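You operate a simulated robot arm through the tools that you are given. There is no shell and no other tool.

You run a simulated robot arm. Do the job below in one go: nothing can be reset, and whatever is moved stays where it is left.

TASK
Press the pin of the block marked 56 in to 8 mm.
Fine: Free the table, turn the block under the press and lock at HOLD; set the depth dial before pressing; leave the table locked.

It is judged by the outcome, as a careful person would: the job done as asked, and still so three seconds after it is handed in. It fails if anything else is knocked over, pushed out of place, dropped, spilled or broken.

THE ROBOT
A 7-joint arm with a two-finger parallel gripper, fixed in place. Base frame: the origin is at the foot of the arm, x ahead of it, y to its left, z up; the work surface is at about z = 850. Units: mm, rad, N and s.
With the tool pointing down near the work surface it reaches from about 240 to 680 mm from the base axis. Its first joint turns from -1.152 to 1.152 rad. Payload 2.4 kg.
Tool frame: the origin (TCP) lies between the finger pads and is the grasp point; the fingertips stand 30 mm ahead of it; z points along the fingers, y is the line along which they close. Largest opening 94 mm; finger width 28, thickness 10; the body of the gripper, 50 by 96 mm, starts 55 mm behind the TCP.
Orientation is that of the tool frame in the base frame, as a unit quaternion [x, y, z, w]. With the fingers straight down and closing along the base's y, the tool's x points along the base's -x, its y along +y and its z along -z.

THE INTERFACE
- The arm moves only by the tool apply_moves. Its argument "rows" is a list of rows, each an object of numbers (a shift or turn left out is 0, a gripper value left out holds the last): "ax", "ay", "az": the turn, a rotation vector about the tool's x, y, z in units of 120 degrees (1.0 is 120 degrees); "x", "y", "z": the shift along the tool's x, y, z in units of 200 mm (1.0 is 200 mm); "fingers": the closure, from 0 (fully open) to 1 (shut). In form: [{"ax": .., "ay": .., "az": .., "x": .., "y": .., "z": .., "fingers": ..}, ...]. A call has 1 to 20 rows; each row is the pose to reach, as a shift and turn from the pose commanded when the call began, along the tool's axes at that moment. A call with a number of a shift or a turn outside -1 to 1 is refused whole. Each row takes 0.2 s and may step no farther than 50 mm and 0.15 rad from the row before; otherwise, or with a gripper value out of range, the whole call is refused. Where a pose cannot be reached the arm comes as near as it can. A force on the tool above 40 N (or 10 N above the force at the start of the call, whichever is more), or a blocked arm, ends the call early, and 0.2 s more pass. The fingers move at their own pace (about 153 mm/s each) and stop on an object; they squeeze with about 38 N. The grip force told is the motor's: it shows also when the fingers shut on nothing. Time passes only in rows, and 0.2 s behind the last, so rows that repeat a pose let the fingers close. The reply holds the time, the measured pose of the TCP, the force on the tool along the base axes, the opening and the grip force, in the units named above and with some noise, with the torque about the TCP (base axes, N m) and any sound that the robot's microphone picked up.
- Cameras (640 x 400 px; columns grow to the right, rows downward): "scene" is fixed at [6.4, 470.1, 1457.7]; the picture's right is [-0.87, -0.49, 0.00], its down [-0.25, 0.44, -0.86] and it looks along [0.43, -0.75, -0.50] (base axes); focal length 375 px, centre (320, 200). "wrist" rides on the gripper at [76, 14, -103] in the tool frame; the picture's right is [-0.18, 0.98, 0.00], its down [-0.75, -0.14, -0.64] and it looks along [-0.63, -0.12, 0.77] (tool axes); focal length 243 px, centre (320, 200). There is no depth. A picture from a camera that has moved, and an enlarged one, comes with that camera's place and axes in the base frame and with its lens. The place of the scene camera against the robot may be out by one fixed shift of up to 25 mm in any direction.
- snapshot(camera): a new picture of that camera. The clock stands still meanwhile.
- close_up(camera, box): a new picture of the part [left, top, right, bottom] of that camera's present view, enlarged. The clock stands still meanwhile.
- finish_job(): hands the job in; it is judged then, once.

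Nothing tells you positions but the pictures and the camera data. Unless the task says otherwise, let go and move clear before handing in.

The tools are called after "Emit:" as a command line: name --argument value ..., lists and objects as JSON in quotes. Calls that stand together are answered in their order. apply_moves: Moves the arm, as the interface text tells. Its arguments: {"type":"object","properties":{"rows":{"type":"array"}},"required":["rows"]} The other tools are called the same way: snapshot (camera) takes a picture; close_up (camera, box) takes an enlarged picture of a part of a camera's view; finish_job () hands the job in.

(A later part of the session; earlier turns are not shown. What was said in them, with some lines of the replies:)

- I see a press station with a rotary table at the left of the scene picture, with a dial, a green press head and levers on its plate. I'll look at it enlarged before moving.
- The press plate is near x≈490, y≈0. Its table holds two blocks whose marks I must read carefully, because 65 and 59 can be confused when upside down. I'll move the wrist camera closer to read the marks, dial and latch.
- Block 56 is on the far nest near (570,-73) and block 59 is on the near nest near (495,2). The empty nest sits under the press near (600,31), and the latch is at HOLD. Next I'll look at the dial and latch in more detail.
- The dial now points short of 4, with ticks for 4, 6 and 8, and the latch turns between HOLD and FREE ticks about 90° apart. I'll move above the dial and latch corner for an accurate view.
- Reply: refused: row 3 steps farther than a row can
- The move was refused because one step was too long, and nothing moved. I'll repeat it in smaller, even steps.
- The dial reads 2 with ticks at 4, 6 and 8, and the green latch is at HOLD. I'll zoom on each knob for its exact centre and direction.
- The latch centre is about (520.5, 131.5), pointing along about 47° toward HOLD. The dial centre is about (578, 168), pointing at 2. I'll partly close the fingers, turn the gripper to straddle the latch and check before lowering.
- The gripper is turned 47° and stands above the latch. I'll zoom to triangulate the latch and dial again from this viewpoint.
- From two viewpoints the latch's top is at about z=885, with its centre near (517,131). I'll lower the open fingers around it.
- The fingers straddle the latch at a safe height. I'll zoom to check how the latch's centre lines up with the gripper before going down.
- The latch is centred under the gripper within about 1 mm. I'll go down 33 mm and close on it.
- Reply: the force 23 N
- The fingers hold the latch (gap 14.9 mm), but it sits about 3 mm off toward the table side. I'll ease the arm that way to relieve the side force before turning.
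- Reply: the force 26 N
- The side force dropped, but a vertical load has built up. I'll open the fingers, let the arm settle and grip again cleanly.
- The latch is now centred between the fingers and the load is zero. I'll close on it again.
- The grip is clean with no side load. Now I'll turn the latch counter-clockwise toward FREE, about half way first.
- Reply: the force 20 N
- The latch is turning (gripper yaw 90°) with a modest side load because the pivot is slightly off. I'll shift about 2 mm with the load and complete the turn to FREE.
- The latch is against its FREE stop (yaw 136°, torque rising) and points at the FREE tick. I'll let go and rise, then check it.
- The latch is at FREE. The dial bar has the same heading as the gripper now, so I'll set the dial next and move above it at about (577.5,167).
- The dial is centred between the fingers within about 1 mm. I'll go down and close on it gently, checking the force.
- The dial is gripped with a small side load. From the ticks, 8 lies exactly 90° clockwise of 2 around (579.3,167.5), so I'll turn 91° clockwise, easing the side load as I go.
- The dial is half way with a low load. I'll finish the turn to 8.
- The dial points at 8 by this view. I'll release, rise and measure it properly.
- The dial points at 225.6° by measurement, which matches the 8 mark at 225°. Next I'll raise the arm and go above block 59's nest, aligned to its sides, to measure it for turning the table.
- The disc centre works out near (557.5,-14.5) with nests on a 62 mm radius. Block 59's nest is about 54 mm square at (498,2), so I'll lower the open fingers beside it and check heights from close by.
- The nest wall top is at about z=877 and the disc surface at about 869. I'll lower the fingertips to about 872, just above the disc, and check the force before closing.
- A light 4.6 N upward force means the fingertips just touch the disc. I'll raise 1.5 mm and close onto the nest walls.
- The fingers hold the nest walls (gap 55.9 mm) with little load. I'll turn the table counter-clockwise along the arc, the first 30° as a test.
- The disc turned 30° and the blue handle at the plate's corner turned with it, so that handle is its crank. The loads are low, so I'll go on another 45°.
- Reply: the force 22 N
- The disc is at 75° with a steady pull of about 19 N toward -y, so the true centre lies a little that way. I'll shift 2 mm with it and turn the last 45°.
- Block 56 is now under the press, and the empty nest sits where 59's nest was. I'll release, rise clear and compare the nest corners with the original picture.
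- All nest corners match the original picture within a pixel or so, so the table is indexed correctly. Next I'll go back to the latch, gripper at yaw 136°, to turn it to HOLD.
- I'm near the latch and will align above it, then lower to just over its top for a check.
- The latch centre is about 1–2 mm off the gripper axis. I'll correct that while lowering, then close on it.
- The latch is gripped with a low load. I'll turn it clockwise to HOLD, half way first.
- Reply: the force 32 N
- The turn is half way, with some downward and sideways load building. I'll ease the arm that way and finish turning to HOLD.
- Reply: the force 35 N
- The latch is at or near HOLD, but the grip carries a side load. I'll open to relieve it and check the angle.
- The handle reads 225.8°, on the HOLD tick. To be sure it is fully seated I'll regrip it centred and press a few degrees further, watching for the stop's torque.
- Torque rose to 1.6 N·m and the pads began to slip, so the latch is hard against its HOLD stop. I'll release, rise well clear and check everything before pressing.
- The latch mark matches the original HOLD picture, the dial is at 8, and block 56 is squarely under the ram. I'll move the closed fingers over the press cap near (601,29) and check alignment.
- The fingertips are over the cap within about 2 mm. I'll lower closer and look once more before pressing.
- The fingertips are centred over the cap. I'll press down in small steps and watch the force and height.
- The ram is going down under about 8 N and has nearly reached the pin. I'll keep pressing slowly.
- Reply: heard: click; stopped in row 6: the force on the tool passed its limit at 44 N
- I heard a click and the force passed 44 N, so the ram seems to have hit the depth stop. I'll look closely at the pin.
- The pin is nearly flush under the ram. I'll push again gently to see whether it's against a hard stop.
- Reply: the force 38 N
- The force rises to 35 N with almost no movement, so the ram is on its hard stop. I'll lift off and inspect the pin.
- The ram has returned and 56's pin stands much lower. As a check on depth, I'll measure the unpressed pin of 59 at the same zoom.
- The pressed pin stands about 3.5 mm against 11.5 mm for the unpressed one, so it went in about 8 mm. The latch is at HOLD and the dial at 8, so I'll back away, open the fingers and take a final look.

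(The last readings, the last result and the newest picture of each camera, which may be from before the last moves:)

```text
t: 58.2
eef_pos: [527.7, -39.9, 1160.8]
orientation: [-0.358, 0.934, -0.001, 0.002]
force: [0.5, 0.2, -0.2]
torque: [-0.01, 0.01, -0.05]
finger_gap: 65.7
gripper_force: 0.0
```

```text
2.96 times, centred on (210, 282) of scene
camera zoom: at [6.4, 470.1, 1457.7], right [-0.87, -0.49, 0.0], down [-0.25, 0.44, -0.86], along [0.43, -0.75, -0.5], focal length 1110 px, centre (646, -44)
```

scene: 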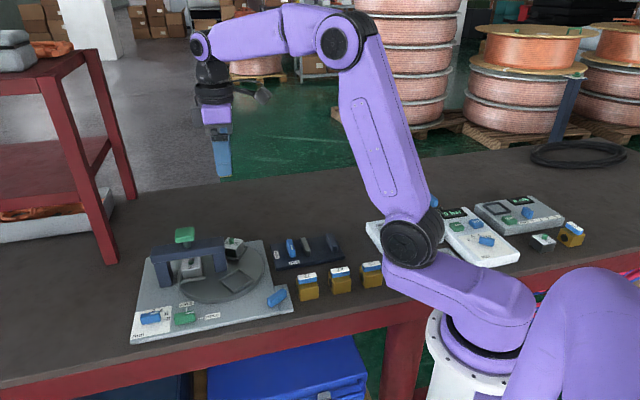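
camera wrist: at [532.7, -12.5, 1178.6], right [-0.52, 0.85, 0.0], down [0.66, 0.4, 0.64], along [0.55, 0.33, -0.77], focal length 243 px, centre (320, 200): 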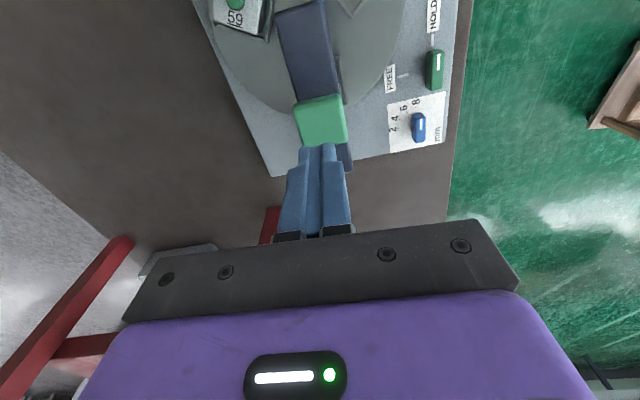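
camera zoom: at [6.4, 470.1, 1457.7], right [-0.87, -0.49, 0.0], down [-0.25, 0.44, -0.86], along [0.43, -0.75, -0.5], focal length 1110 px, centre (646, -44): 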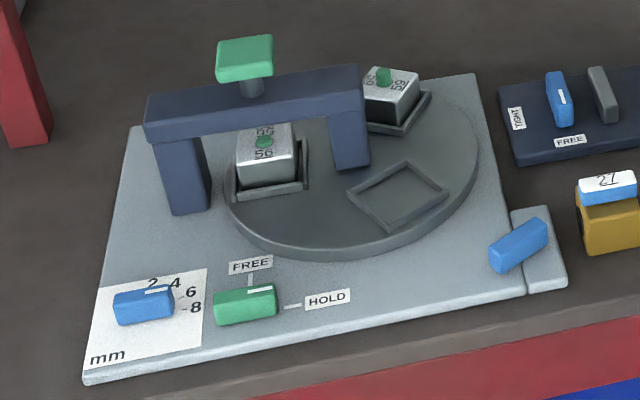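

Block 56 is under the press with its pin pushed in about 8 mm, the latch is at HOLD and the dial is at 8. The arm is clear and nothing else looks disturbed, so I'll hand the job in.

Emit:
finish_job

```text
The job is handed in.
```

The pin of block 56 is pressed in about 8 mm, and I've handed the job in. I measured that from the camera by comparing it with block 59's unpressed pin, so it could be off by up to about 1 mm.

- **Table:** I freed the latch and turned the table 120° so block 56 sat under the press. Then I turned the latch back to HOLD until it hit its stop, and it is still locked there.
- **Dial:** I set it from 2 to 8 before pressing.
- **Press:** I pushed the cap down until it clicked. A second push met a hard stop at about 35 N, and the cap came back up when I lifted off.

Turning the table also moved block 59 round to the far side, still in its nest, and swung the blue handle at the plate's corner. Nothing else looks disturbed in the final picture, and the arm is clear.
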